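You operate a simulated robot arm through the tools that you are given. There is no shell and no other tool. Be economical: measure what you need, move in short steps, check, and stop when the job is done.

The job below is to be done with a simulated two-armed robot. You get a single attempt, and the scene is never put back.

TASK
Fold the yellow cloth, close carton D320 and slide it inward.
Fine: on the folding table; fold once, in half; both flaps down; the carton stops a hand's width or two short of the middle; leave the other carton open where it is.
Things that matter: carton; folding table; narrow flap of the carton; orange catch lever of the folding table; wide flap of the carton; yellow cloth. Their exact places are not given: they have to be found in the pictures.

It is judged by the outcome, as a careful person would: the job done as asked, and still so three seconds after it is handed in. It fails if anything else is knocked over, pushed out of place, dropped, spilled or broken. Flat cloth is picked up by pressing the open fingertips on it (5 to 10 N) and closing them slowly along it; thin cloth reads only 2 to 8 mm in the jaws.

THE ROBOT
Two 7-joint arms with two-finger parallel grippers on one trunk, on a base that drives. Base frame: it is fixed to the floor where the robot stands at the start and does not move with it; the origin is under the middle of the robot, x ahead of it, y to its left, z up; the surface under the hand at the start is at about z = 0.74. Lengths are in m, angles in rad, forces in N, time in s.
The left shoulder is at the start at [0.06, 0.143, 0.926], the right one opposite. With the tool pointing down near the work surface each hand reaches from about 0.32 to 0.74 m from the robot's upright axis, wherever it stands, measured 20 degrees to its own side. Places, roughly: folding table [1, 0, 0.7]; narrow flap of the carton [0.9, 0.3, 0.9]; orange catch lever of the folding table [1.1, 0.5, 0.7]; wide flap of the carton [1.2, 0.3, 0.9]. Payload 1.57 kg a hand.
The TCP of each hand is the grasp point between the finger pads, 0.03 m short of the fingertips. In the tool frame z runs along the fingers and y along their closing line. The gripper opens to 0.11 m. The fingers are 0.024 m wide and 0.012 m thick; the gripper's body (0.048 by 0.112 m) begins 0.078 m behind the TCP.
Orientation is that of the tool frame in the base frame, as a unit quaternion [x, y, z, w]. With the fingers straight down and closing along the base's y, the tool's x points along the base's -x, its y along +y and its z along -z.

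THE INTERFACE
- The arms move only by the tool servo_tool. It takes "left_series", "right_series" or both (then of equal length, played together; a hand with none holds still); each is a list of rows, each a list of 6 numbers: the shift along the tool's x, y, z in m, then the turn, a rotation vector about the tool's x, y, z in rad. In form: [[x, y, z, rx, ry, rz], ...]. A call has 1 to 10 rows; each row shifts and turns the commanded pose from where the row before left it, along the tool's axes as they then stand. "left_hand" and "right_hand" are, for a hand that has rows, the gripper command, from -1 (fully open) to 1 (shut), values between in proportion, set as the call begins (left out, the last holds). Each row takes 0.2 s and may step no farther than 0.05 m and 0.15 rad from the row before; otherwise, or with a gripper value out of range, the whole call is refused. Where a pose cannot be reached the arm comes as near as it can. A force on the tool above 40 N (or 10 N above the force at the start of the call, whichever is more), or a blocked arm, ends the call early, and 0.2 s more pass. The fingers move at their own pace (about 0.045 m/s each) and stop on an object; they squeeze with about 41 N. The grip force told is the motor's: it shows also when the fingers shut on nothing. Time passes only in rows, and 0.2 s behind the last, so rows that do not move let the fingers close. It gives the time, the measured TCP pose, the force on the tool (base axes), the opening and the grip force at its end, in the units of the frame above (readings bear some noise), with the torque about the TCP (base axes, N m) and any sound that the robot's microphone picked up.
- Cameras (640 x 400 px; columns grow to the right, rows downward): "scene" is now at [0.0522, -0.0148, 1.5418]; the picture's right is [-0.25, -0.97, 0.00], its down [-0.74, 0.19, -0.64] and it looks along [0.62, -0.16, -0.77] (base axes); focal length 257 px, centre (320, 200). "left" rides on the left gripper at [0.07, -0.016, -0.141] in its tool frame; the picture's right is [0.23, 0.97, 0.00], its down [-0.85, 0.20, -0.48] and it looks along [-0.47, 0.11, 0.88] (tool axes); focal length 222 px, centre (320, 200). "right" rides on the right gripper at [0.07, 0.016, -0.141] in its tool frame; the picture's right is [-0.23, 0.97, 0.00], its down [-0.86, -0.20, -0.48] and it looks along [-0.47, -0.11, 0.88] (tool axes); focal length 222 px, centre (320, 200).
- snapshot(camera): a new picture of that camera. The clock stands still meanwhile.
- lift_body(by): slides the trunk up (or, below 0, down) by that many m; the arms and the scene camera ride with it, the base frame stays. It gives what a move gives, with no picture.
- base_move(legs): drives the robot by 1 to 6 legs, each [ahead, left, turn to the left] in m, m and rad, along the robot's own axes; the way and the turn of a leg run together, so that a leg with both is an arc; at most 1.5 m and 3.142 rad a leg. The arms and the cameras ride along, it lands a little off, and it stops where it bumps. It gives what a move gives.
- head_to(pan, tilt): turns the head with the scene camera to pan (to the left, within 1.501 rad either way) and tilt (down, from -0.506 to 1.204), counted from straight ahead of the robot. It gives what a move gives.
- probe_pixels(camera, pixels): for up to 12 pixels [column, row] of the newest picture of that camera ("zoom" is the newest enlarged one), the place [x, y, z] in the base frame of the surface seen there, good to about 0.002 m, but the place of the scene camera against the robot may be out by one fixed shift of up to 0.018 m in any direction. The clock stands still meanwhile.
- enlarge(camera, box): a new picture of the part [left, top, right, bottom] of that camera's present view, enlarged. The clock stands still meanwhile.
- hand_in(): hands the job in; it is judged then, once.

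Keep the steps short. Do not move on a guess: measure, check each grasp and each placing, and mend mistakes. In all there are 80 turns and 58 pictures (those below and enlarged ones count). Leave the grippers open and the arms clear of the work at the hand-in unless told otherwise, and finish with a single line.

The tools are called after "Emit:" as a command line: name --argument value ..., lists and objects as JSON in quotes. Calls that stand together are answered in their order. servo_tool: Moves the arms, as the interface text tells. Its arguments: {"type":"object","properties":{"left_series":{"type":"array","items":{"type":"array","items":{"type":"number"}}},"left_hand":{"type":"number"},"right_series":{"type":"array","items":{"type":"array","items":{"type":"number"}}},"right_hand":{"type":"number"}},"required":[]} The other tools are called the same way: lift_body (by) slides the trunk up or down; base_move (legs) drives the base; head_to (pan, tilt) turns the head that bears the scene camera; snapshot (camera) takes a picture; probe_pixels (camera, pixels) gives the place of the surface under pixels of a picture; enlarge (camera, box) takes an enlarged picture of a part of a camera's view; hand_in () hands the job in.

At the start:

```text
time_s: 0.0
left_ee_pos: [0.5125, 0.1436, 1.0978]
left_orientation: [0.001, 1.0, 0.001, 0.0]
left_force: [-0.1, -0.4, 0.4]
left_moment: [-0.03, 0.03, -0.01]
left_opening: 0.1098
left_grip_force: 0.2
right_ee_pos: [0.5092, -0.2451, 0.9928]
right_orientation: [0.0, 1.0, -0.001, -0.001]
right_force: [-0.4, 0.1, 0.2]
right_moment: [-0.01, 0.0, 0.03]
right_opening: 0.1102
right_grip_force: 0.0
trunk travel left (down, up): [-0.525, 0.065]
robot x, y, heading: [0.0007, -0.0002, -0.001]
head pan, tilt: [-0.251, 0.876]
```

scene: 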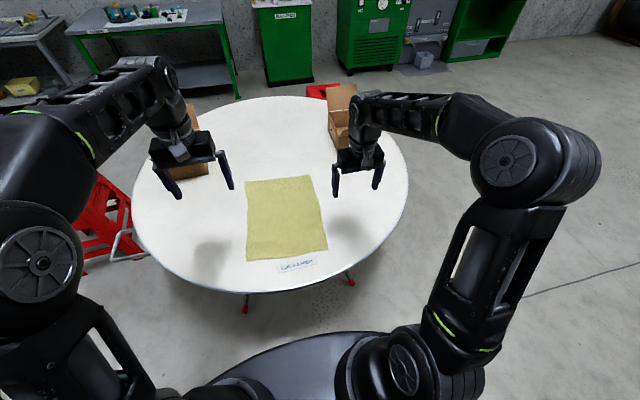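
right: 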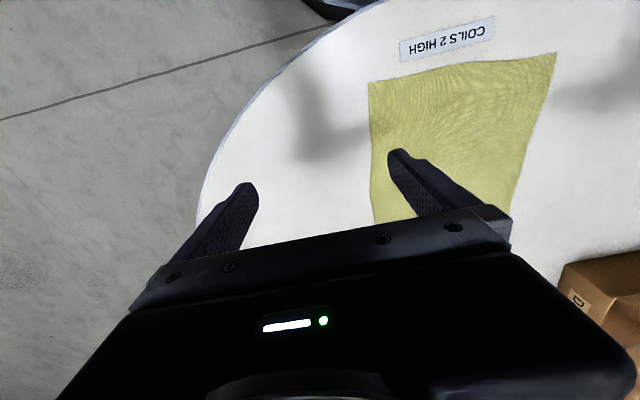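
left: 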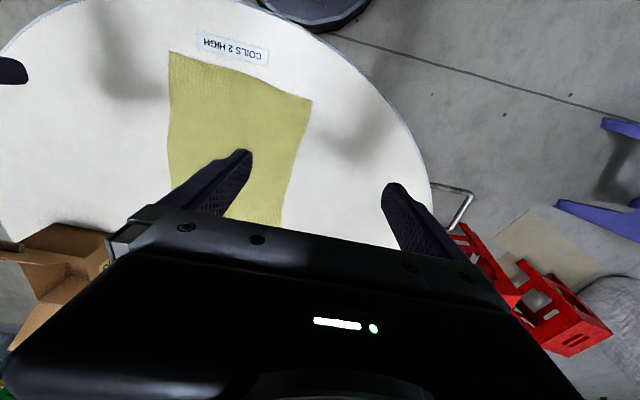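

I see a round table with a yellow cloth and two cartons partly hidden behind the hands. I'll look more closely at the scene first.

Emit:
head_to --pan 0.15 --tilt 0.7

Emit:
snapshot --camera "scene"

```text
time_s: 0.9
left_ee_pos: [0.5129, 0.1444, 1.0967]
left_orientation: [0.0, 1.0, 0.0, 0.0]
left_force: [0.6, 0.2, -0.1]
left_moment: [-0.02, -0.01, -0.01]
left_opening: 0.1102
left_grip_force: 0.1
right_ee_pos: [0.509, -0.2448, 0.9934]
right_orientation: [0.0, 1.0, 0.0, 0.0]
right_force: [-0.5, -0.2, -1.1]
right_moment: [-0.01, -0.06, 0.0]
right_opening: 0.1102
right_grip_force: 0.0
trunk travel left (down, up): [-0.525, 0.065]
robot x, y, heading: [-0.0002, -0.0009, -0.002]
head pan, tilt: [0.15, 0.7]
```

```text
54 pictures are left
```

scene: 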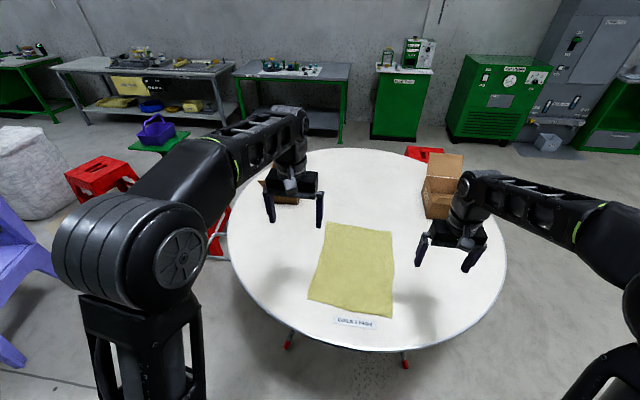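

The cloth is at (355,270). One carton is behind the left hand at (285,190) and the other is at (440,185). I'll probe these and zoom in on both cartons.

Emit:
probe_pixels --camera "scene" --pixels '[[327, 223], [393, 233], [391, 317], [309, 299], [355, 270], [360, 323], [263, 183], [290, 202], [428, 215], [445, 170], [400, 160], [250, 270]]'

Emit:
enlarge --camera "scene" --box '[230, 140, 350, 215]'

Emit:
enlarge --camera "scene" --box '[390, 140, 510, 215]'

```text
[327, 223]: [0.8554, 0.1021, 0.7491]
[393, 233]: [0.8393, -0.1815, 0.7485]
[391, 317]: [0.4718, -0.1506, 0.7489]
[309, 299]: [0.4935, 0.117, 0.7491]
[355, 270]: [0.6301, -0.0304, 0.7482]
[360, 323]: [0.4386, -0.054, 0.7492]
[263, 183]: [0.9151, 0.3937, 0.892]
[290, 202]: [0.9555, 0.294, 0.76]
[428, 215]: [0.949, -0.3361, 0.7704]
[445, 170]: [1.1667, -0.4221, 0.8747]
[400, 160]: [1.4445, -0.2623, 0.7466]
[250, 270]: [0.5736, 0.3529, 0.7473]
```

```text
5.33 times, centred on (290, 178) of scene
```

zoom: 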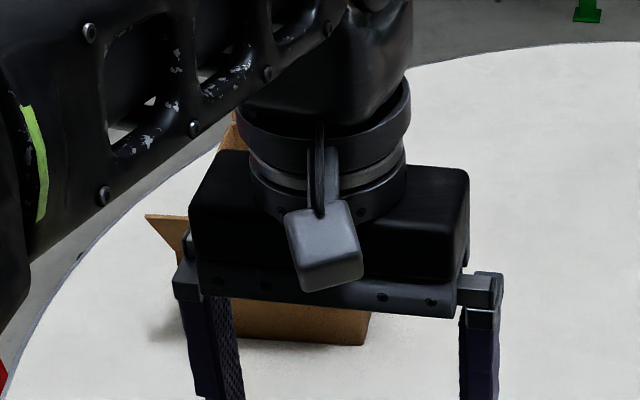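

```text
5.33 times, centred on (450, 178) of scene
```

zoom: 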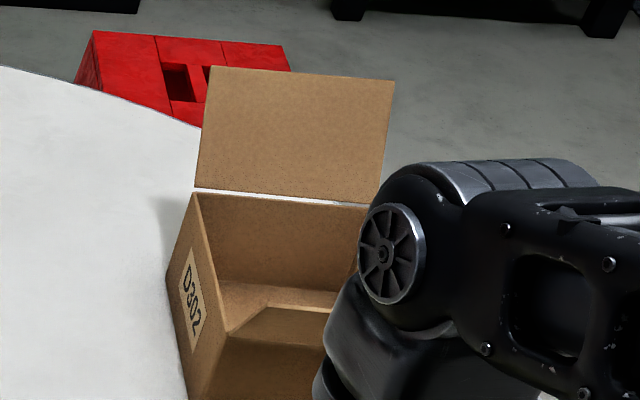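

The right carton is D302, so D320 should be the left one. The left arm hides it, so I'll draw the left hand back and down, well clear of the table at z about 0.9.

Emit:
servo_tool --left_series '[[0.04, 0.02, 0.025, 0, 0, 0], [0.04, 0.02, 0.025, 0, 0, 0], [0.04, 0.02, 0.03, 0, 0, 0], [0.03, 0.02, 0.03, 0, 0, 0], [0, 0.02, 0.03, 0, 0, 0], [0, 0.02, 0.03, 0, 0, 0]]'

Emit:
head_to --pan 0.35 --tilt 0.65

Emit:
snapshot --camera "scene"

```text
refused: row 1 steps farther than a row can; nothing moved
```

```text
time_s: 1.6
left_ee_pos: [0.5119, 0.1449, 1.0972]
left_orientation: [0.0, 1.0, 0.0, -0.001]
left_force: [-0.4, 0.6, -0.1]
left_moment: [0.01, -0.01, 0.04]
left_opening: 0.1098
left_grip_force: 0.1
right_ee_pos: [0.5091, -0.2439, 0.9939]
right_orientation: [-0.001, 1.0, 0.0, 0.0]
right_force: [0.1, 0.7, -0.8]
right_moment: [0.0, 0.02, -0.04]
right_opening: 0.1099
right_grip_force: 0.0
trunk travel left (down, up): [-0.525, 0.065]
robot x, y, heading: [0.0007, -0.0004, -0.0]
head pan, tilt: [0.351, 0.649]
```

```text
51 pictures are left
```

scene: 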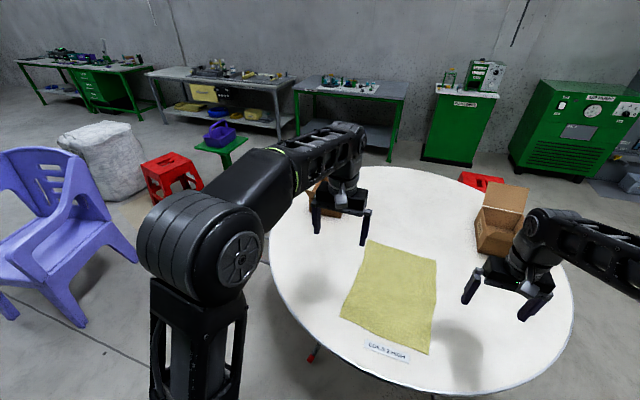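

That step was too long. I'll retry with shorter rows.

Emit:
servo_tool --left_series '[[0.03, 0.015, 0.025, 0, 0, 0], [0.03, 0.015, 0.025, 0, 0, 0], [0.03, 0.015, 0.025, 0, 0, 0], [0.03, 0.015, 0.025, 0, 0, 0], [0.02, 0.02, 0.025, 0, 0, 0], [0, 0.02, 0.025, 0, 0, 0], [0, 0.02, 0.025, 0, 0, 0]]'

Emit:
snapshot --camera "scene"

```text
time_s: 3.2
left_ee_pos: [0.3718, 0.2661, 0.9228]
left_orientation: [-0.001, 1.0, 0.0, 0.001]
left_force: [0.3, -0.7, 0.6]
left_moment: [-0.01, 0.04, 0.02]
left_opening: 0.11
left_grip_force: 0.1
right_ee_pos: [0.508, -0.2451, 0.9929]
right_orientation: [0.0, 1.0, 0.0, -0.001]
right_force: [0.2, 0.2, 0.0]
right_moment: [0.01, 0.0, -0.03]
right_opening: 0.1099
right_grip_force: 0.1
trunk travel left (down, up): [-0.525, 0.065]
robot x, y, heading: [-0.001, -0.001, 0.003]
head pan, tilt: [0.351, 0.649]
```

```text
50 pictures are left
```

scene: 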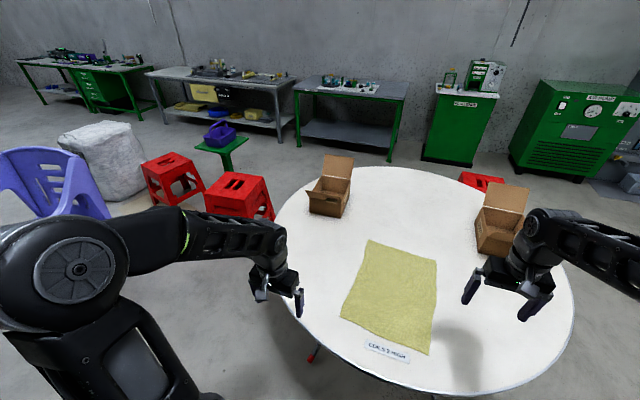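

The left carton is now in clear view at (330,190). I'll zoom in on it and probe it, and look for the catch lever.

Emit:
enlarge --camera "scene" --box '[282, 145, 378, 225]'

Emit:
probe_pixels --camera "scene" --pixels '[[380, 168], [275, 240], [573, 310], [450, 394], [480, 190], [300, 197], [330, 350], [311, 355]]'

```text
5.00 times, centred on (330, 185) of scene
```

zoom: 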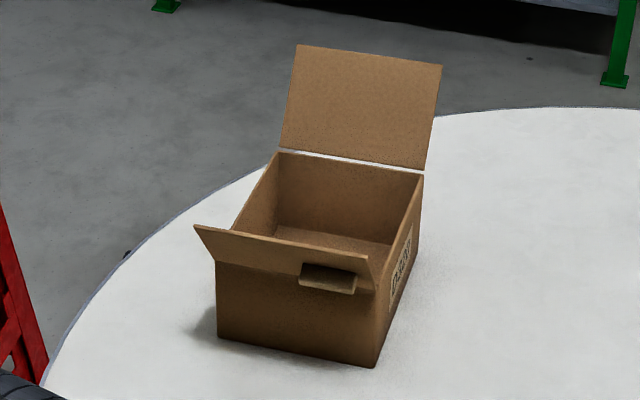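

```text
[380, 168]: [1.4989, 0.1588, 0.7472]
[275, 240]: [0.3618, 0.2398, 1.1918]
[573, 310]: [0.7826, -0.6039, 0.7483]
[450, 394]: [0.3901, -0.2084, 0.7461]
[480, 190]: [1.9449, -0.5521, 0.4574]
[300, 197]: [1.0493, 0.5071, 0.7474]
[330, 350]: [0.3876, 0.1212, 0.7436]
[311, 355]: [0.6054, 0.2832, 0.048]
```

Emit:
probe_pixels --camera "zoom" --pixels '[[218, 338], [375, 365], [196, 228], [370, 260], [218, 265], [378, 288], [279, 156], [422, 178], [297, 48], [440, 68], [328, 280], [300, 235]]'

Emit:
enlarge --camera "scene" --box '[310, 185, 358, 215]'

Emit:
enlarge --camera "scene" --box '[264, 170, 312, 200]'

```text
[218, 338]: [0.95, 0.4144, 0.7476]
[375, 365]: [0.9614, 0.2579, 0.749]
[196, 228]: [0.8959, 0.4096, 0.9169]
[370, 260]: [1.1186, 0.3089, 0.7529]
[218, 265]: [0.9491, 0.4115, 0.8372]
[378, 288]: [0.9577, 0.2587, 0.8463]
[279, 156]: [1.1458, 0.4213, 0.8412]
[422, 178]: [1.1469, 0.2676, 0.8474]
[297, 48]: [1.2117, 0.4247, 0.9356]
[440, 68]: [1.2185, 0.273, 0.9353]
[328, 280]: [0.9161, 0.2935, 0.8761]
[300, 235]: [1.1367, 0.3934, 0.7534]
```

```text
13.33 times, centred on (334, 200) of scene
```

zoom: 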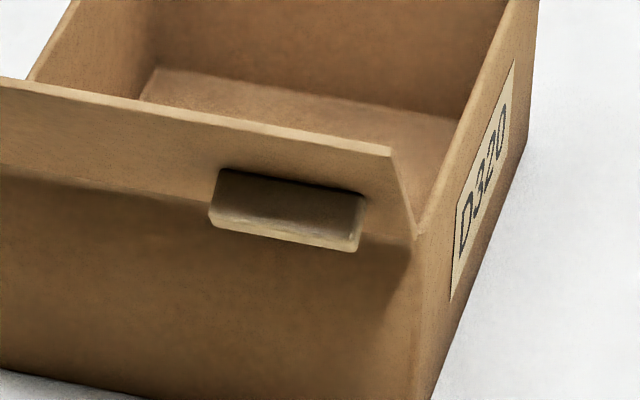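

```text
13.33 times, centred on (288, 185) of scene
```

zoom: 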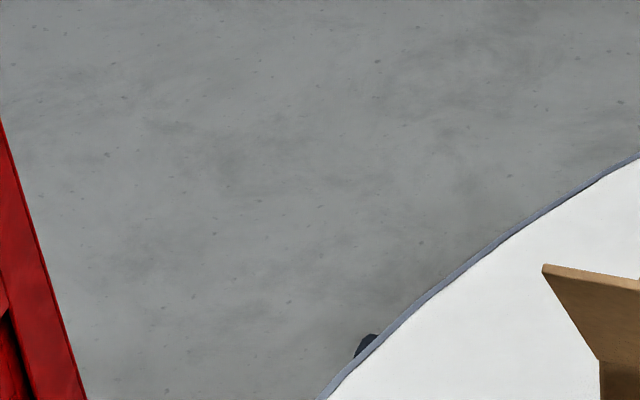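

D320 is confirmed: x 0.95–1.15, y 0.26–0.42, top z 0.845. The narrow flap is at the near side and the wide one at the far side. Before I work over the rim I want to see the catch lever. I'll check the floor on the left and the table's left edge.

Emit:
head_to --pan 0.75 --tilt 0.75

Emit:
snapshot --camera "scene"

```text
time_s: 4.1
left_ee_pos: [0.3718, 0.2649, 0.9228]
left_orientation: [0.0, 1.0, 0.0, 0.001]
left_force: [-0.4, -0.2, -0.6]
left_moment: [0.01, 0.01, -0.02]
left_opening: 0.1101
left_grip_force: 0.1
right_ee_pos: [0.5083, -0.244, 0.993]
right_orientation: [0.0, 1.0, 0.0, 0.0]
right_force: [-0.6, -0.6, 0.4]
right_moment: [0.02, 0.01, 0.0]
right_opening: 0.1101
right_grip_force: 0.0
trunk travel left (down, up): [-0.525, 0.065]
robot x, y, heading: [-0.0018, 0.0007, -0.001]
head pan, tilt: [0.75, 0.75]
```

```text
46 pictures are left
```

scene: 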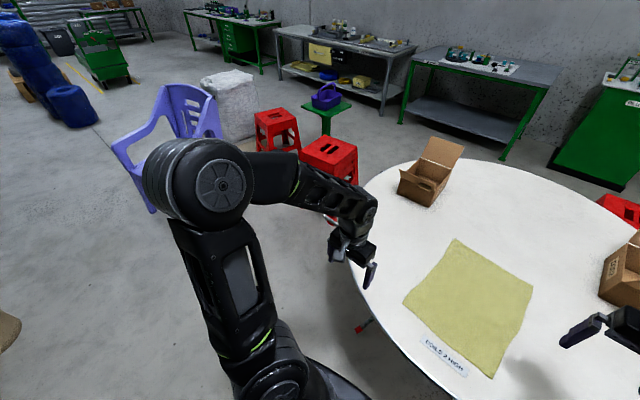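

Emit:
probe_pixels --camera "scene" --pixels '[[330, 148], [305, 165], [275, 140], [150, 208], [185, 100], [360, 328], [330, 218], [270, 230], [310, 270], [345, 265], [368, 185], [450, 165]]'

Emit:
enlarge --camera "scene" --box '[320, 150, 400, 220]'

```text
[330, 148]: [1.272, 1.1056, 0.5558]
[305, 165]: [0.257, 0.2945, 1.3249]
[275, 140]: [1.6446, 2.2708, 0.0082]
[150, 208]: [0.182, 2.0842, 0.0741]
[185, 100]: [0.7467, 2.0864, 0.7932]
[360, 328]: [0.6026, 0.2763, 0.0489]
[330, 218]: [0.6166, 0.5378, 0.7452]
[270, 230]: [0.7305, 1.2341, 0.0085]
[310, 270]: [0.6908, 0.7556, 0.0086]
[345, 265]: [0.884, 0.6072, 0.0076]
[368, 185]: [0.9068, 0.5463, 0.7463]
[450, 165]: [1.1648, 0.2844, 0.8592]
```

```text
5.71 times, centred on (360, 185) of scene
```

zoom: 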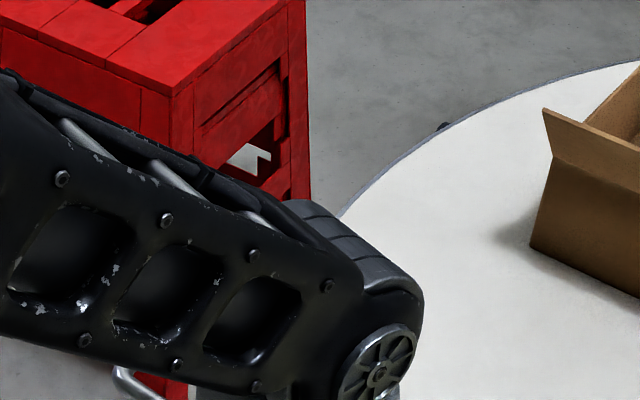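

A dark item peeks out at the rim, and there's a silver bar at (0.62,0.54). I'll back off slightly and shift left to view the table's left rim from the side.

Emit:
base_move --legs '[[-0.2, 0, 0], [0, 0.6, 0]]'

Emit:
head_to --pan -0.05 --tilt 0.7

Emit:
snapshot --camera "scene"

```text
time_s: 8.7
left_ee_pos: [0.1746, 0.8668, 0.9235]
left_orientation: [0.002, 1.0, 0.0, 0.0]
left_force: [0.1, 1.5, -0.5]
left_moment: [-0.02, 0.0, -0.01]
left_opening: 0.1099
left_grip_force: 0.0
right_ee_pos: [0.3092, 0.3565, 0.9934]
right_orientation: [0.002, 1.0, 0.0, 0.0]
right_force: [0.5, 0.2, -0.3]
right_moment: [-0.02, -0.03, 0.03]
right_opening: 0.1101
right_grip_force: 0.0
trunk travel left (down, up): [-0.525, 0.065]
robot x, y, heading: [-0.1994, 0.6031, -0.006]
head pan, tilt: [0.75, 0.75]
```

```text
time_s: 9.8
left_ee_pos: [0.1766, 0.865, 0.923]
left_orientation: [0.001, 1.0, 0.0, 0.0]
left_force: [0.8, 0.8, 0.2]
left_moment: [-0.01, 0.01, -0.02]
left_opening: 0.11
left_grip_force: 0.1
right_ee_pos: [0.3101, 0.3554, 0.9942]
right_orientation: [0.002, 1.0, 0.0, 0.0]
right_force: [0.2, 0.0, 0.1]
right_moment: [0.02, 0.02, -0.02]
right_opening: 0.1101
right_grip_force: 0.1
trunk travel left (down, up): [-0.525, 0.065]
robot x, y, heading: [-0.1963, 0.6056, -0.007]
head pan, tilt: [-0.051, 0.7]
```

```text
44 pictures are left
```

scene: 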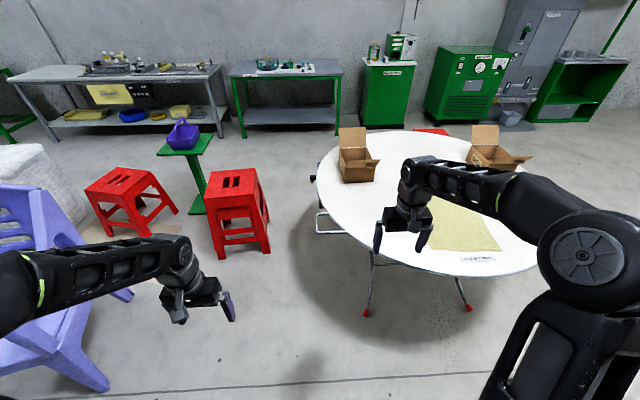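

Emit:
enlarge --camera "scene" --box '[290, 160, 386, 240]'

Emit:
probe_pixels --camera "scene" --pixels '[[314, 177], [322, 212], [320, 178], [238, 180], [235, 250], [208, 135], [195, 205], [266, 245], [430, 130]]'

```text
5.00 times, centred on (338, 200) of scene
```

zoom: 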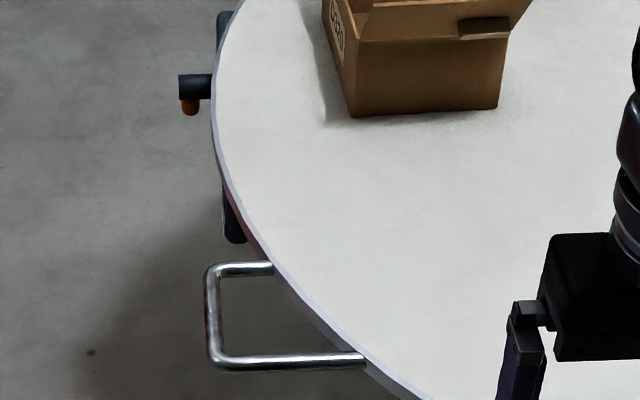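

```text
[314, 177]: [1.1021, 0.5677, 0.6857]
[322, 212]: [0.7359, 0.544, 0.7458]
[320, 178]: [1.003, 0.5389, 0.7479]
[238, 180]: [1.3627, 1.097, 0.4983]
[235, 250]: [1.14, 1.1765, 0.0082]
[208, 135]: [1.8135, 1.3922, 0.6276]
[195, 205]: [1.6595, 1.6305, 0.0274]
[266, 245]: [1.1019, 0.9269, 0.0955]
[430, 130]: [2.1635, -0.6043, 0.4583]
```

The catch is visible at (314,177): a dark arm with an orange tip sticking out from under the rim. I'll move round for a better look at it.

Emit:
enlarge --camera "scene" --box '[306, 158, 354, 188]'

Emit:
enlarge --camera "scene" --box '[324, 180, 380, 215]'

```text
13.33 times, centred on (330, 173) of scene
```

zoom: 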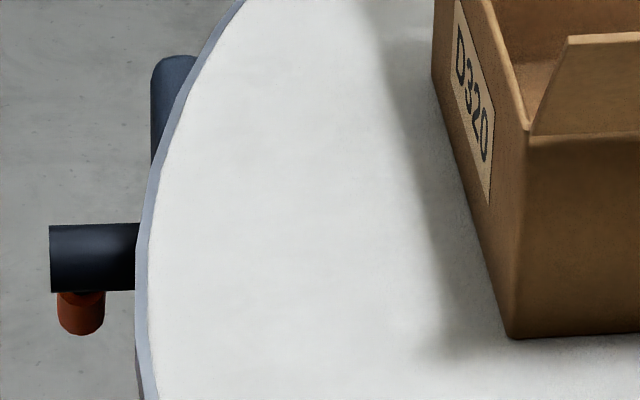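

```text
11.43 times, centred on (352, 198) of scene
```

zoom: 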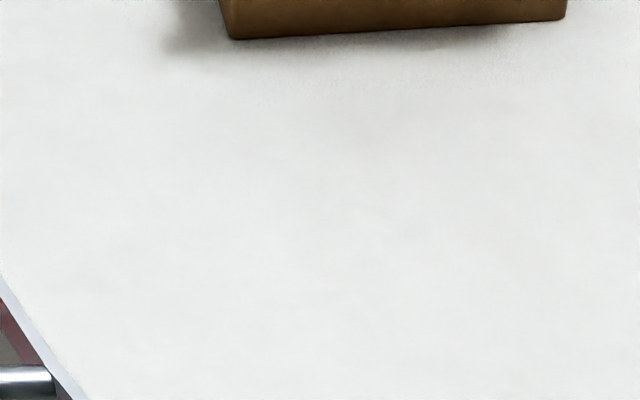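

The orange part seems to hang from the end of the shaft. I'll lower the trunk here, where both hands are clear of the table, for a low side view.

Emit:
lift_body --by -0.45

Emit:
head_to --pan -0.05 --tilt 0.3

Emit:
snapshot --camera "scene"

```text
refused: -0.45 is not a number from -0.4 to 0.4
```

```text
time_s: 10.7
left_ee_pos: [0.175, 0.8653, 0.9231]
left_orientation: [0.001, 1.0, -0.001, 0.0]
left_force: [0.5, -0.4, -0.2]
left_moment: [0.02, -0.01, 0.02]
left_opening: 0.1099
left_grip_force: 0.0
right_ee_pos: [0.3096, 0.357, 0.9923]
right_orientation: [0.002, 1.0, 0.0, 0.0]
right_force: [0.9, -0.9, -0.3]
right_moment: [0.0, 0.03, 0.01]
right_opening: 0.11
right_grip_force: 0.1
trunk travel left (down, up): [-0.525, 0.065]
robot x, y, heading: [-0.2012, 0.6011, -0.006]
head pan, tilt: [-0.051, 0.3]
```

```text
40 pictures are left
```

scene: 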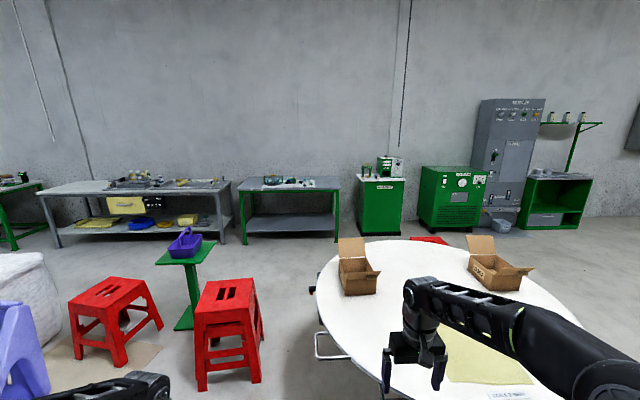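

Trunk steps are limited to 0.4, so I'll use -0.4.

Emit:
lift_body --by -0.4

Emit:
enlarge --camera "scene" --box '[280, 200, 400, 275]'

```text
time_s: 14.5
left_ee_pos: [0.1752, 0.8669, 0.5227]
left_orientation: [0.001, 1.0, -0.001, 0.0]
left_force: [-0.6, -0.8, -0.5]
left_moment: [-0.01, -0.02, -0.01]
left_opening: 0.1099
left_grip_force: 0.0
right_ee_pos: [0.3087, 0.3554, 0.5932]
right_orientation: [0.001, 1.0, 0.0, 0.0]
right_force: [0.4, -1.2, 0.3]
right_moment: [0.01, 0.01, 0.03]
right_opening: 0.1101
right_grip_force: 0.0
trunk travel left (down, up): [-0.125, 0.465]
robot x, y, heading: [-0.2012, 0.6012, -0.003]
head pan, tilt: [-0.051, 0.3]
```

```text
5.33 times, centred on (340, 238) of scene
```

zoom: 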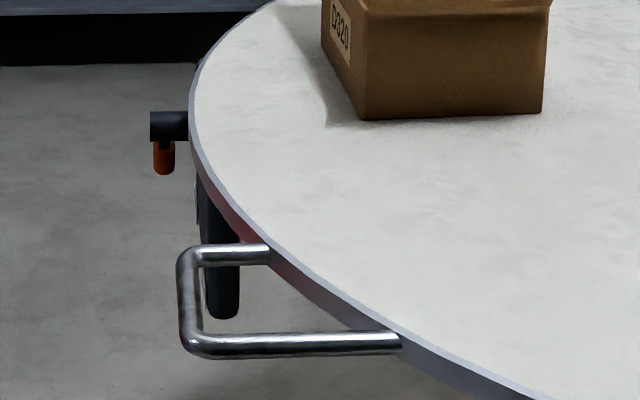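

The view is still ambiguous, so I'll move in a bit (0.25 ahead, 0.3 left) for a more side-on close view.

Emit:
base_move --legs '[[0, 0.3, 0], [0.22, 0, 0]]'

Emit:
head_to --pan -0.38 --tilt 0.35

Emit:
snapshot --camera "scene"

Emit:
enlarge --camera "scene" --box '[280, 170, 376, 230]'

```text
time_s: 17.8
left_ee_pos: [0.3959, 1.1666, 0.5223]
left_orientation: [0.001, 1.0, 0.0, 0.002]
left_force: [-1.1, -0.9, -0.2]
left_moment: [0.03, -0.03, 0.01]
left_opening: 0.11
left_grip_force: 0.1
right_ee_pos: [0.5309, 0.6559, 0.5934]
right_orientation: [0.001, 1.0, 0.001, 0.0]
right_force: [-0.8, 0.0, -0.5]
right_moment: [0.01, -0.01, -0.02]
right_opening: 0.11
right_grip_force: 0.1
trunk travel left (down, up): [-0.125, 0.465]
robot x, y, heading: [0.0199, 0.9037, -0.002]
head pan, tilt: [-0.051, 0.3]
```

```text
time_s: 18.6
left_ee_pos: [0.3965, 1.166, 0.5226]
left_orientation: [0.0, 1.0, 0.0, -0.001]
left_force: [1.0, -0.5, 0.1]
left_moment: [-0.04, 0.03, 0.0]
left_opening: 0.1099
left_grip_force: 0.0
right_ee_pos: [0.5314, 0.6563, 0.5937]
right_orientation: [0.001, 1.0, -0.001, 0.0]
right_force: [0.3, 0.0, -0.6]
right_moment: [0.02, 0.05, -0.02]
right_opening: 0.1101
right_grip_force: 0.1
trunk travel left (down, up): [-0.125, 0.465]
robot x, y, heading: [0.0216, 0.9023, -0.002]
head pan, tilt: [-0.38, 0.351]
```

```text
38 pictures are left
```

scene: 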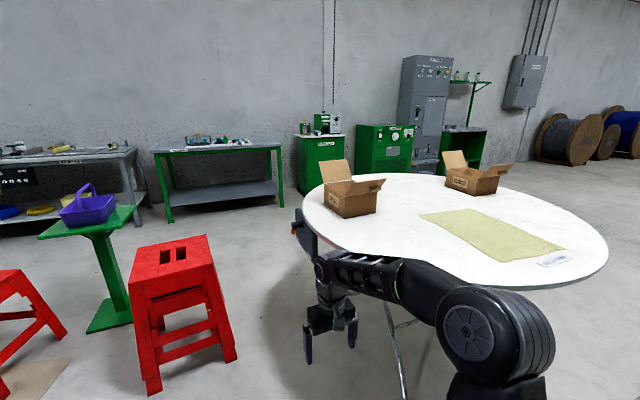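

```text
6.67 times, centred on (328, 200) of scene
```

zoom: 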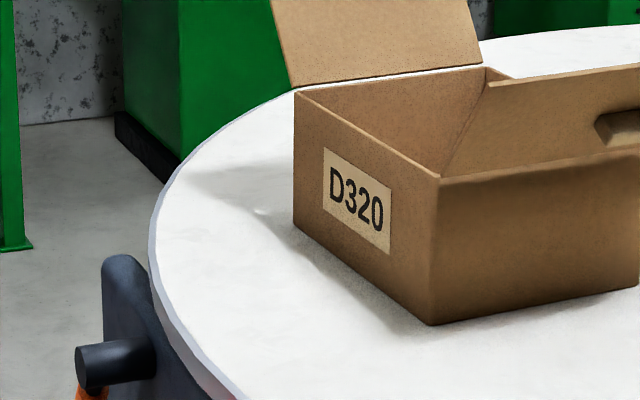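

Emit:
enlarge --camera "scene" --box '[282, 205, 346, 255]'

```text
8.00 times, centred on (314, 230) of scene
```

zoom: 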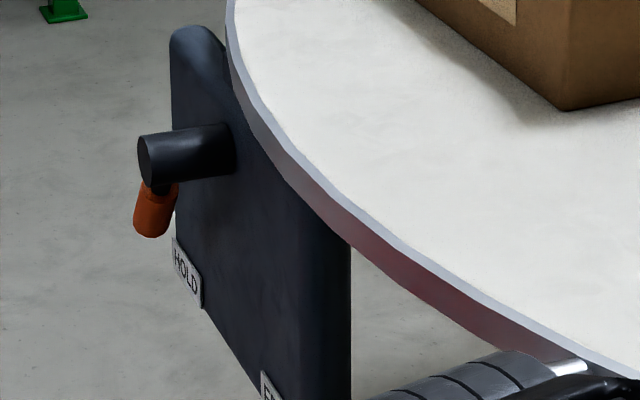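

The catch plate carries "HOLD" and "F…" marks, and the lever seems to hang between them. I have to see it face-on. I'll raise the trunk so the hands clear the stool, turn right and move left for a frontal view.

Emit:
lift_body --by 0.22

Emit:
base_move --legs '[[0, 0, -0.7], [0.13, 0.5, 0]]'

Emit:
head_to --pan -0.1 --tilt 0.65

Emit:
snapshot --camera "scene"

```text
time_s: 21.0
left_ee_pos: [0.3959, 1.1669, 0.743]
left_orientation: [0.001, 1.0, 0.0, 0.001]
left_force: [-0.7, 0.2, 0.0]
left_moment: [0.0, 0.0, 0.01]
left_opening: 0.1099
left_grip_force: 0.0
right_ee_pos: [0.5317, 0.6559, 0.8123]
right_orientation: [0.001, 1.0, 0.0, 0.001]
right_force: [-0.2, 0.4, 0.6]
right_moment: [0.03, 0.02, -0.03]
right_opening: 0.1103
right_grip_force: 0.0
trunk travel left (down, up): [-0.345, 0.245]
robot x, y, heading: [0.0202, 0.9043, -0.001]
head pan, tilt: [-0.38, 0.351]
```

```text
time_s: 25.9
left_ee_pos: [0.9034, 1.1609, 0.7426]
left_orientation: [0.346, 0.938, 0.001, 0.0]
left_force: [0.0, 0.2, 0.4]
left_moment: [0.0, 0.01, -0.02]
left_opening: 0.11
left_grip_force: 0.0
right_ee_pos: [0.6739, 0.6855, 0.8124]
right_orientation: [0.346, 0.938, 0.001, 0.0]
right_force: [-0.1, -0.2, -0.4]
right_moment: [0.0, -0.01, 0.0]
right_opening: 0.1102
right_grip_force: 0.2
trunk travel left (down, up): [-0.345, 0.245]
robot x, y, heading: [0.4464, 1.2017, -0.71]
head pan, tilt: [-0.38, 0.351]
```

```text
time_s: 26.7
left_ee_pos: [0.9026, 1.1611, 0.7423]
left_orientation: [0.346, 0.938, 0.0, 0.0]
left_force: [-0.9, 0.3, 0.4]
left_moment: [-0.01, 0.01, 0.02]
left_opening: 0.1102
left_grip_force: 0.1
right_ee_pos: [0.6759, 0.6848, 0.8132]
right_orientation: [0.347, 0.938, 0.0, 0.0]
right_force: [-0.2, -0.2, 0.3]
right_moment: [0.01, 0.0, -0.01]
right_opening: 0.1099
right_grip_force: 0.1
trunk travel left (down, up): [-0.345, 0.245]
robot x, y, heading: [0.449, 1.2021, -0.712]
head pan, tilt: [-0.099, 0.649]
```

```text
35 pictures are left
```

scene: 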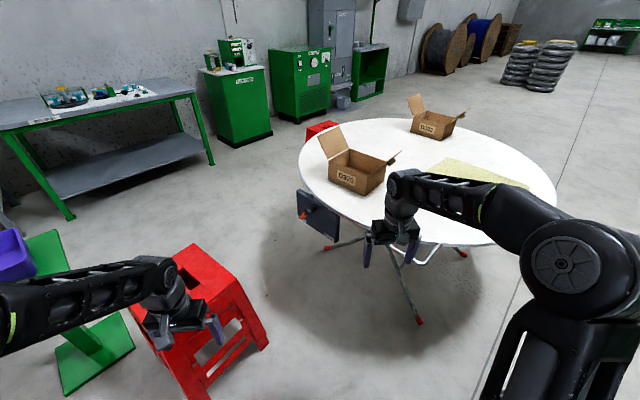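

Emit:
enlarge --camera "scene" --box '[282, 180, 354, 248]'

Emit:
probe_pixels --camera "scene" --pixels '[[303, 217], [305, 212], [320, 215], [298, 200], [337, 235], [312, 165], [300, 163], [350, 122], [470, 118], [556, 190]]'

```text
5.88 times, centred on (318, 214) of scene
```

zoom: 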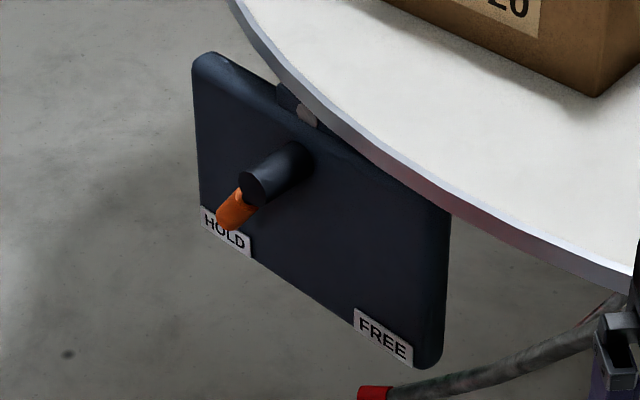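

```text
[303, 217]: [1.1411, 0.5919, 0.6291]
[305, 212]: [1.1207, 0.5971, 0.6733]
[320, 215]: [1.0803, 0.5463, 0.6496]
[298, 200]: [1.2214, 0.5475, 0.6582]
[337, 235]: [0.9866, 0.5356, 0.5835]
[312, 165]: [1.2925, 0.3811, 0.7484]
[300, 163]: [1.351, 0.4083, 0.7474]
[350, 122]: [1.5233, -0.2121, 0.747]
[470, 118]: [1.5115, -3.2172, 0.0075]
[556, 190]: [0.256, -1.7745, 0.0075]
```

The lever points at HOLD, so the table is latched and I'll leave it alone. The middle is at about (0.95,-0.03). I'll raise the trunk and move in at the table's left side to work on carton D320.

Emit:
lift_body --by 0.18

Emit:
base_move --legs '[[0, 0, -0.39], [0.33, 0.045, 0]]'

Emit:
head_to --pan 0.1 --tilt 0.95

Emit:
snapshot --camera "scene"

```text
time_s: 28.7
left_ee_pos: [0.9026, 1.1607, 0.9215]
left_orientation: [0.346, 0.938, -0.001, 0.0]
left_force: [-0.1, 0.2, 0.7]
left_moment: [0.01, -0.02, 0.02]
left_opening: 0.1099
left_grip_force: 0.0
right_ee_pos: [0.6759, 0.6858, 0.9934]
right_orientation: [0.347, 0.938, 0.001, 0.0]
right_force: [-0.2, 0.4, 0.4]
right_moment: [0.02, 0.01, -0.02]
right_opening: 0.1099
right_grip_force: 0.1
trunk travel left (down, up): [-0.525, 0.065]
robot x, y, heading: [0.4461, 1.2018, -0.707]
head pan, tilt: [-0.099, 0.649]
```

```text
time_s: 32.0
left_ee_pos: [1.0426, 0.7207, 0.9221]
left_orientation: [0.52, 0.854, 0.0, 0.0]
left_force: [-0.4, 0.2, -0.4]
left_moment: [0.05, 0.02, -0.04]
left_opening: 0.1102
left_grip_force: 0.0
right_ee_pos: [0.6535, 0.3653, 0.9919]
right_orientation: [0.52, 0.854, 0.0, 0.0]
right_force: [-0.5, -0.5, 0.5]
right_moment: [0.02, -0.03, -0.02]
right_opening: 0.1101
right_grip_force: 0.0
trunk travel left (down, up): [-0.525, 0.065]
robot x, y, heading: [0.6352, 0.9327, -1.091]
head pan, tilt: [-0.099, 0.649]
```

```text
time_s: 32.8
left_ee_pos: [1.0438, 0.7207, 0.9223]
left_orientation: [0.521, 0.854, -0.001, 0.0]
left_force: [0.4, 0.6, 0.2]
left_moment: [-0.04, 0.02, -0.01]
left_opening: 0.11
left_grip_force: 0.1
right_ee_pos: [0.6541, 0.3667, 0.9942]
right_orientation: [0.52, 0.854, 0.0, 0.0]
right_force: [-0.7, -0.3, -0.2]
right_moment: [-0.01, 0.0, 0.0]
right_opening: 0.1102
right_grip_force: 0.0
trunk travel left (down, up): [-0.525, 0.065]
robot x, y, heading: [0.636, 0.9319, -1.097]
head pan, tilt: [0.099, 0.949]
```

```text
33 pictures are left
```

scene: 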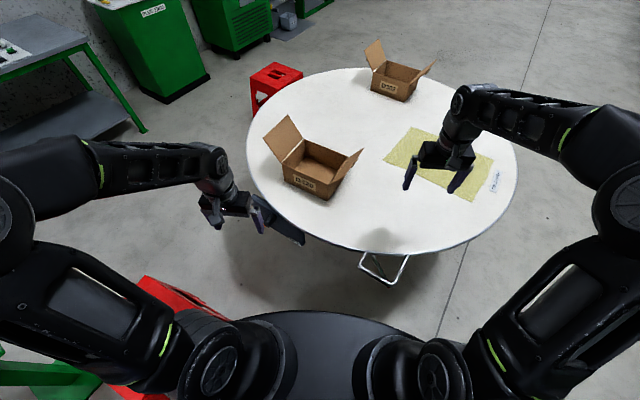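

Good view from here. I'll probe the rim, my base front, the handle, and the carton again.

Emit:
probe_pixels --camera "scene" --pixels '[[320, 312], [250, 130], [516, 165], [360, 250], [392, 285], [276, 75], [293, 116], [264, 137], [362, 150], [345, 190], [322, 196], [405, 70]]'

Emit:
enlarge --camera "scene" --box '[250, 105, 378, 210]'

```text
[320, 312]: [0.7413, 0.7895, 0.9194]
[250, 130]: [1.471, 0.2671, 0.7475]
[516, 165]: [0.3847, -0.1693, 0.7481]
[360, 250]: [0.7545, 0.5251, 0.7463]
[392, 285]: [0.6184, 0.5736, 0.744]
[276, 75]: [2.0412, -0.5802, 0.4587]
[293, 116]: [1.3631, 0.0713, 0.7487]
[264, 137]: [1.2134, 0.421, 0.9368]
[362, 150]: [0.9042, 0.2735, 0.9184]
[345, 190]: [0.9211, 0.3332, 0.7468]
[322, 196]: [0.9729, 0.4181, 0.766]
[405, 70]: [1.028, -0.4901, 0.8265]
```

```text
3.81 times, centred on (314, 158) of scene
```

zoom: 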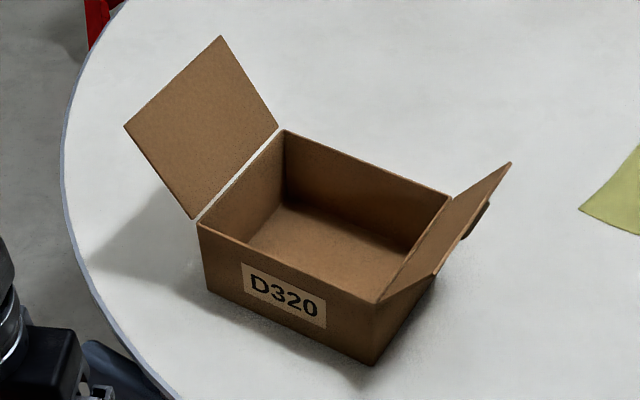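

The middle is at about (0.955,-0.025). I'll close the narrow flap first with the right hand: fingers shut, moving to (0.845,0.36) outside the flap.

Emit:
servo_tool --right_series '[[-0.0187, 0.0334, 0, 0, 0, 0], [-0.0187, 0.0334, 0.01, 0, 0, 0], [-0.0187, 0.0334, 0.02, 0, 0, 0], [-0.0187, 0.0334, 0.02, 0, 0, 0], [-0.0187, 0.0334, 0.03, 0, 0, 0]]' --right_hand 1

Emit:
snapshot --camera "scene"

```text
time_s: 34.0
left_ee_pos: [1.0439, 0.7207, 0.9227]
left_orientation: [0.52, 0.854, 0.0, -0.001]
left_force: [0.2, -0.5, 0.0]
left_moment: [-0.04, 0.02, 0.02]
left_opening: 0.11
left_grip_force: 0.1
right_ee_pos: [0.8467, 0.3604, 0.9115]
right_orientation: [0.52, 0.854, 0.0, 0.0]
right_force: [0.7, 0.0, 0.0]
right_moment: [0.0, 0.01, 0.02]
right_opening: 0.0037
right_grip_force: 0.6
trunk travel left (down, up): [-0.525, 0.065]
robot x, y, heading: [0.642, 0.9335, -1.095]
head pan, tilt: [0.099, 0.949]
```

```text
31 pictures are left
```

scene: 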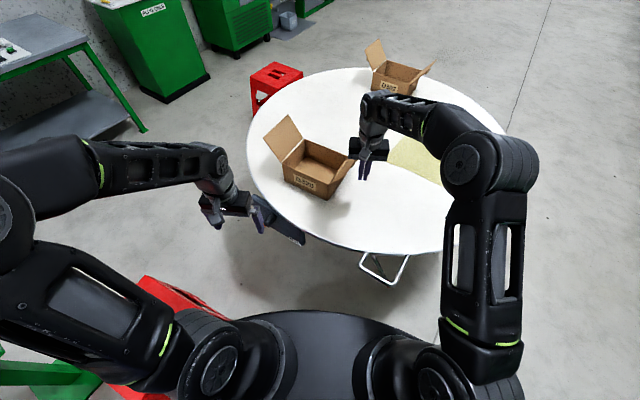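

I'll check the camera shift by probing the fingertip, then push the flap along +x.

Emit:
probe_pixels --camera "scene" --pixels '[[364, 178], [364, 172], [361, 150], [352, 170]]'

Emit:
servo_tool --right_series '[[-0.01, 0.0195, 0, 0, 0, 0], [-0.01, 0.0195, 0, 0, 0, 0], [-0.01, 0.0195, 0, 0, 0, 0], [-0.01, 0.0195, 0, 0, 0, 0], [-0.01, 0.0195, 0, 0, 0, 0]]'

Emit:
enlarge --camera "scene" --box '[250, 100, 410, 200]'

```text
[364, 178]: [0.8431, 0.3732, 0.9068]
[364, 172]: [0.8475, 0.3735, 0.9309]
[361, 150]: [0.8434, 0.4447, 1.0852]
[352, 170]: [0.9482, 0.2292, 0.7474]
```

```text
time_s: 35.0
left_ee_pos: [1.0406, 0.7215, 0.9233]
left_orientation: [0.52, 0.854, 0.0, 0.001]
left_force: [0.4, -0.1, 0.3]
left_moment: [-0.01, -0.02, -0.01]
left_opening: 0.1102
left_grip_force: 0.1
right_ee_pos: [0.9285, 0.3615, 0.9213]
right_orientation: [0.521, 0.853, 0.0, 0.003]
right_force: [-5.3, 5.9, 15.1]
right_moment: [0.16, 0.13, 0.0]
right_opening: 0.0
right_grip_force: 21.4
trunk travel left (down, up): [-0.525, 0.065]
robot x, y, heading: [0.6382, 0.9303, -1.091]
head pan, tilt: [0.099, 0.949]
stopped in row 5 (right hand): the force on the tool passed its limit at 45 N (the readings are from after the stop); the commanded pose is now the measured one
```

```text
4.00 times, centred on (330, 150) of scene
```

zoom: 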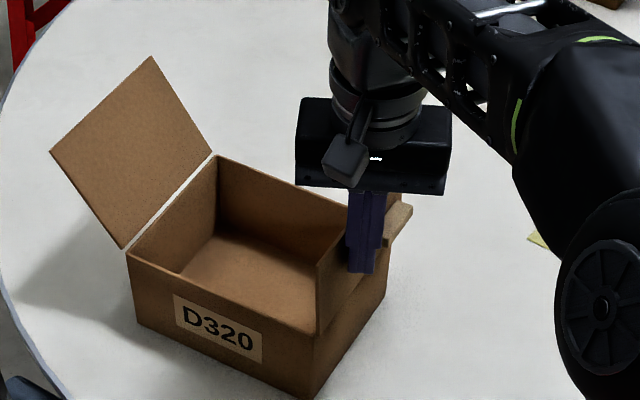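

Contact reached 45 N with an upward lift, so the tip may have snagged on the flap's block. I'll back off 2 cm and look.

Emit:
servo_tool --right_series '[[0.009, -0.0178, 0, 0, 0, 0]]'

Emit:
enlarge --camera "scene" --box '[290, 125, 386, 185]'

Emit:
snapshot --camera "right"

```text
time_s: 35.5
left_ee_pos: [1.0416, 0.7214, 0.922]
left_orientation: [0.52, 0.854, 0.0, 0.001]
left_force: [0.1, 0.8, 0.1]
left_moment: [-0.02, 0.02, 0.0]
left_opening: 0.1098
left_grip_force: 0.1
right_ee_pos: [0.9088, 0.3614, 0.9197]
right_orientation: [0.521, 0.854, 0.0, 0.004]
right_force: [-4.0, 0.5, 15.1]
right_moment: [-0.05, -0.33, -0.03]
right_opening: 0.0
right_grip_force: 21.5
trunk travel left (down, up): [-0.525, 0.065]
robot x, y, heading: [0.6394, 0.9305, -1.096]
head pan, tilt: [0.099, 0.949]
```

```text
6.67 times, centred on (338, 155) of scene
```

zoom: 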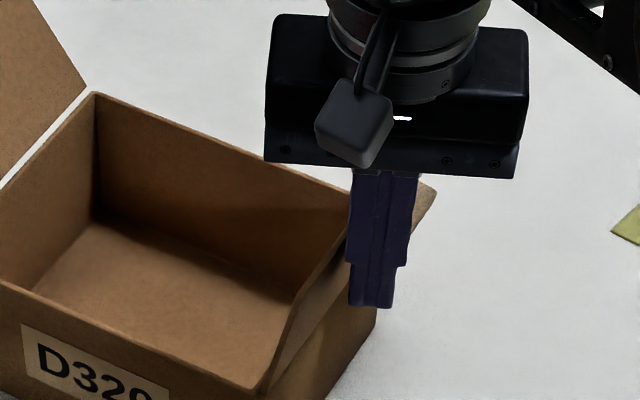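

```text
28 pictures are left
```

right: 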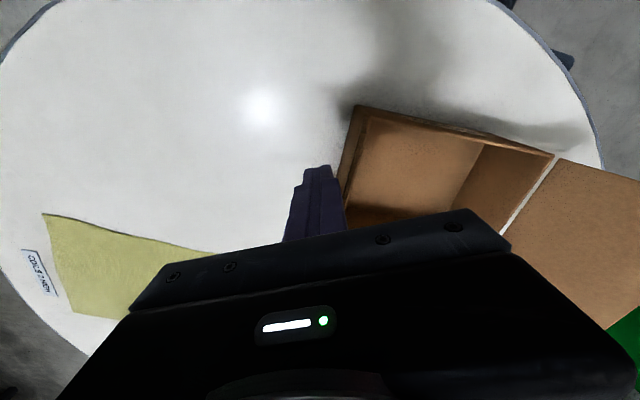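

The flap's top edge caught under the step in the fingers (about 3 cm above the tips). I'll back off, raise so only the tips touch the flap, then push it over along an arc.

Emit:
servo_tool --right_series '[[0.0137, -0.0267, 0, 0, 0, 0], [0.005, -0.009, -0.022, 0, 0, 0], [0, 0, 0, 0, 0, 0]]'

Emit:
servo_tool --right_series '[[-0.0092, 0.0178, 0, 0, 0, 0], [-0.0092, 0.0178, 0, 0, 0, 0], [-0.0092, 0.0178, 0, 0, 0, 0], [-0.0069, 0.0133, 0, 0, 0, 0], [-0.0069, 0.0133, 0, 0, 0, 0]]'

Emit:
enlarge --camera "scene" --box '[290, 125, 386, 185]'

```text
time_s: 36.2
left_ee_pos: [1.0432, 0.7205, 0.9217]
left_orientation: [0.52, 0.854, -0.001, 0.0]
left_force: [1.0, -0.2, 0.4]
left_moment: [-0.01, 0.01, -0.01]
left_opening: 0.1098
left_grip_force: 0.0
right_ee_pos: [0.8671, 0.3593, 0.9393]
right_orientation: [0.521, 0.853, -0.001, 0.001]
right_force: [0.0, 0.1, -0.3]
right_moment: [-0.01, -0.03, -0.01]
right_opening: 0.0
right_grip_force: 21.5
trunk travel left (down, up): [-0.525, 0.065]
robot x, y, heading: [0.6357, 0.9288, -1.096]
head pan, tilt: [0.099, 0.949]
```

```text
time_s: 37.5
left_ee_pos: [1.0429, 0.7211, 0.9229]
left_orientation: [0.52, 0.854, -0.001, 0.001]
left_force: [-0.6, 0.5, -0.2]
left_moment: [-0.01, -0.01, -0.02]
left_opening: 0.1101
left_grip_force: 0.1
right_ee_pos: [0.9441, 0.3606, 0.9397]
right_orientation: [0.522, 0.853, -0.001, 0.003]
right_force: [-1.4, 2.1, 5.8]
right_moment: [0.03, -0.06, 0.01]
right_opening: 0.0
right_grip_force: 21.5
right hand out of reach, approached as far as the arm can: row 5
trunk travel left (down, up): [-0.525, 0.065]
robot x, y, heading: [0.6369, 0.9303, -1.096]
head pan, tilt: [0.099, 0.949]
```

```text
6.67 times, centred on (338, 155) of scene
```

zoom: 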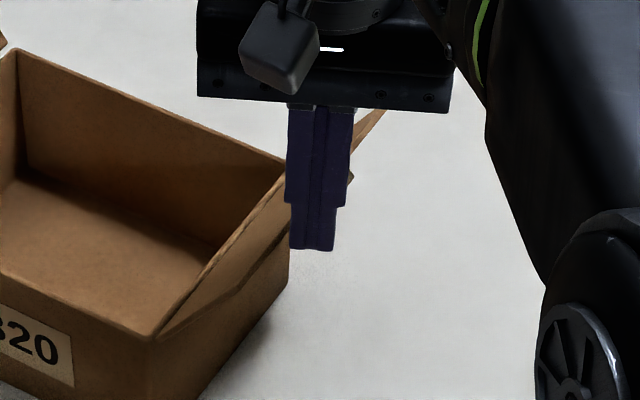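

The right arm is at its reach limit, and the carton looks shifted in the picture. I'll check where it stands now.

Emit:
snapshot --camera "scene"

Emit:
probe_pixels --camera "scene" --pixels '[[293, 157], [313, 177], [290, 135], [318, 197], [265, 135], [331, 140], [335, 160]]'

```text
26 pictures are left
```

scene: 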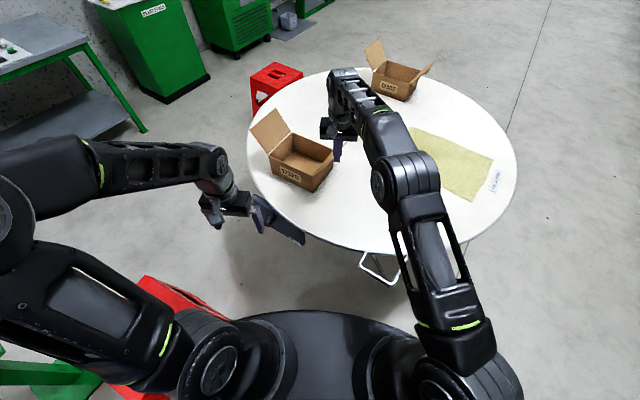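

```text
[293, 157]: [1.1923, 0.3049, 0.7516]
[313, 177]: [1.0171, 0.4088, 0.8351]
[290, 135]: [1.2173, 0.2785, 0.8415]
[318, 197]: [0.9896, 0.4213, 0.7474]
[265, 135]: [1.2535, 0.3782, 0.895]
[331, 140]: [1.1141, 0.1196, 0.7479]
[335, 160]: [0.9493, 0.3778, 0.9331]
```

The light carton slid about 5 to 7 cm along +x instead of the flap turning. I'll have to hold the carton while folding. First I'll back the right hand off and turn the left hand so it can grip the +y side wall.

Emit:
servo_tool --right_series '[[0.015, -0.03, -0.01, 0, 0, 0], [0.015, -0.03, -0.02, 0, 0, 0], [0.015, -0.03, -0.02, 0, 0, 0], [0.015, -0.03, 0, 0, 0, 0], [0.0, -0.03, 0, 0, 0, 0], [0, 0, 0, 0, 0, 0], [0, 0, 0, 0, 0, 0], [0, 0, 0, 0, 0, 0]]' --left_series '[[0, 0, -0.03, 0, 0, -0.137], [0, 0, -0.03, 0, 0, -0.137], [0, 0, -0.02, 0, 0, -0.137], [0, 0, 0, 0, 0, -0.137], [0, 0, 0, 0, 0, -0.137], [0, 0, 0, 0, 0, -0.137], [0, 0, 0, 0, 0, -0.137], [0, 0, 0, 0, 0, -0.137]]'

Emit:
enlarge --camera "scene" --box '[230, 100, 358, 205]'

```text
time_s: 39.2
left_ee_pos: [1.0441, 0.7223, 1.0035]
left_orientation: [-0.002, 1.0, 0.0, 0.0]
left_force: [-0.5, 0.4, 0.0]
left_moment: [0.04, 0.0, -0.01]
left_opening: 0.1102
left_grip_force: 0.1
right_ee_pos: [0.7841, 0.3456, 0.9895]
right_orientation: [0.521, 0.854, -0.001, 0.002]
right_force: [0.5, -0.5, 0.2]
right_moment: [0.01, 0.02, -0.02]
right_opening: 0.0
right_grip_force: 21.1
trunk travel left (down, up): [-0.525, 0.065]
robot x, y, heading: [0.6408, 0.9332, -1.095]
head pan, tilt: [0.099, 0.949]
```

```text
3.81 times, centred on (294, 152) of scene
```

zoom: 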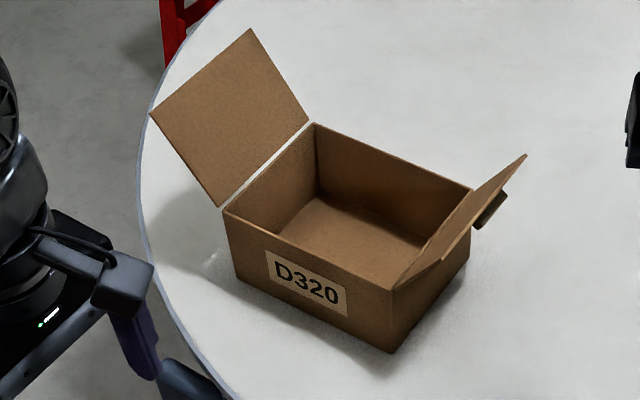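

Emit:
probe_pixels --camera "zoom" --pixels '[[227, 212], [392, 291], [240, 272], [390, 350], [468, 258], [473, 191], [316, 126], [398, 283], [440, 260], [524, 157], [152, 113], [250, 31]]'

```text
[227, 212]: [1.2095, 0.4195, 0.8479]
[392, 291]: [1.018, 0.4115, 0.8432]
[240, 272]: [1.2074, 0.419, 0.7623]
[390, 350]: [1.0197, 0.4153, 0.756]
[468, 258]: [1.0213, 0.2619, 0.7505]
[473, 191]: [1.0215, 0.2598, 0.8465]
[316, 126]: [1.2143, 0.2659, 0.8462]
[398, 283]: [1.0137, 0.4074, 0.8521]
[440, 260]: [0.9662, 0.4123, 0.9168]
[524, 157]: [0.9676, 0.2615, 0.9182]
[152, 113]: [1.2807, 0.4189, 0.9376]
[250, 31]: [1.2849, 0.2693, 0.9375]
```

The carton is now at x 1.02–1.213, y 0.26–0.417. I'll bring the left hand above its +y wall at (1.16,0.417) and lower it astride the wall.

Emit:
servo_tool --left_series '[[-0.0166, -0.0436, 0, 0, 0, 0], [-0.0166, -0.0436, 0, 0, 0, 0], [-0.0166, -0.0436, 0, 0, 0, 0], [-0.0166, -0.0436, 0, 0, 0, 0], [-0.0166, -0.0436, 0, 0, 0, 0], [-0.0166, -0.0436, 0, 0, 0, 0], [-0.0166, -0.0436, 0, 0, 0, 0], [0, 0, 0.03, 0, 0, 0]]' --left_hand -1

Emit:
enlarge --camera "scene" --box '[230, 90, 358, 195]'

```text
time_s: 41.0
left_ee_pos: [1.1392, 0.4701, 0.9719]
left_orientation: [0.0, 1.0, 0.0, 0.0]
left_force: [0.1, -0.3, 0.0]
left_moment: [0.01, 0.01, -0.02]
left_opening: 0.1098
left_grip_force: 0.1
left hand out of reach, approached as far as the arm can: row 6, 7
right_ee_pos: [0.7843, 0.3455, 0.9884]
right_orientation: [0.52, 0.854, 0.0, 0.002]
right_force: [0.5, -0.4, -0.2]
right_moment: [-0.02, 0.01, 0.01]
right_opening: 0.0003
right_grip_force: 21.3
trunk travel left (down, up): [-0.525, 0.065]
robot x, y, heading: [0.6373, 0.9271, -1.096]
head pan, tilt: [0.099, 0.949]
```

```text
3.81 times, centred on (294, 142) of scene
```

zoom: 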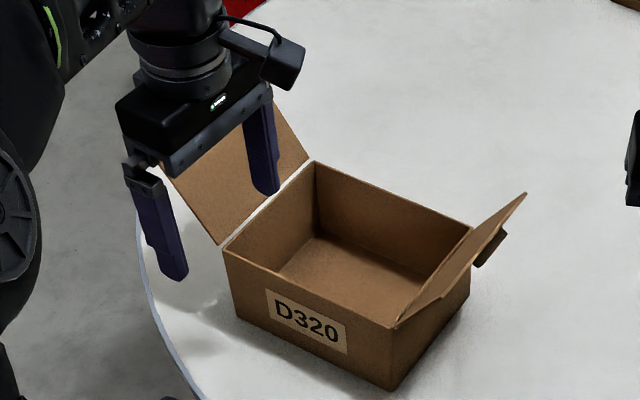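

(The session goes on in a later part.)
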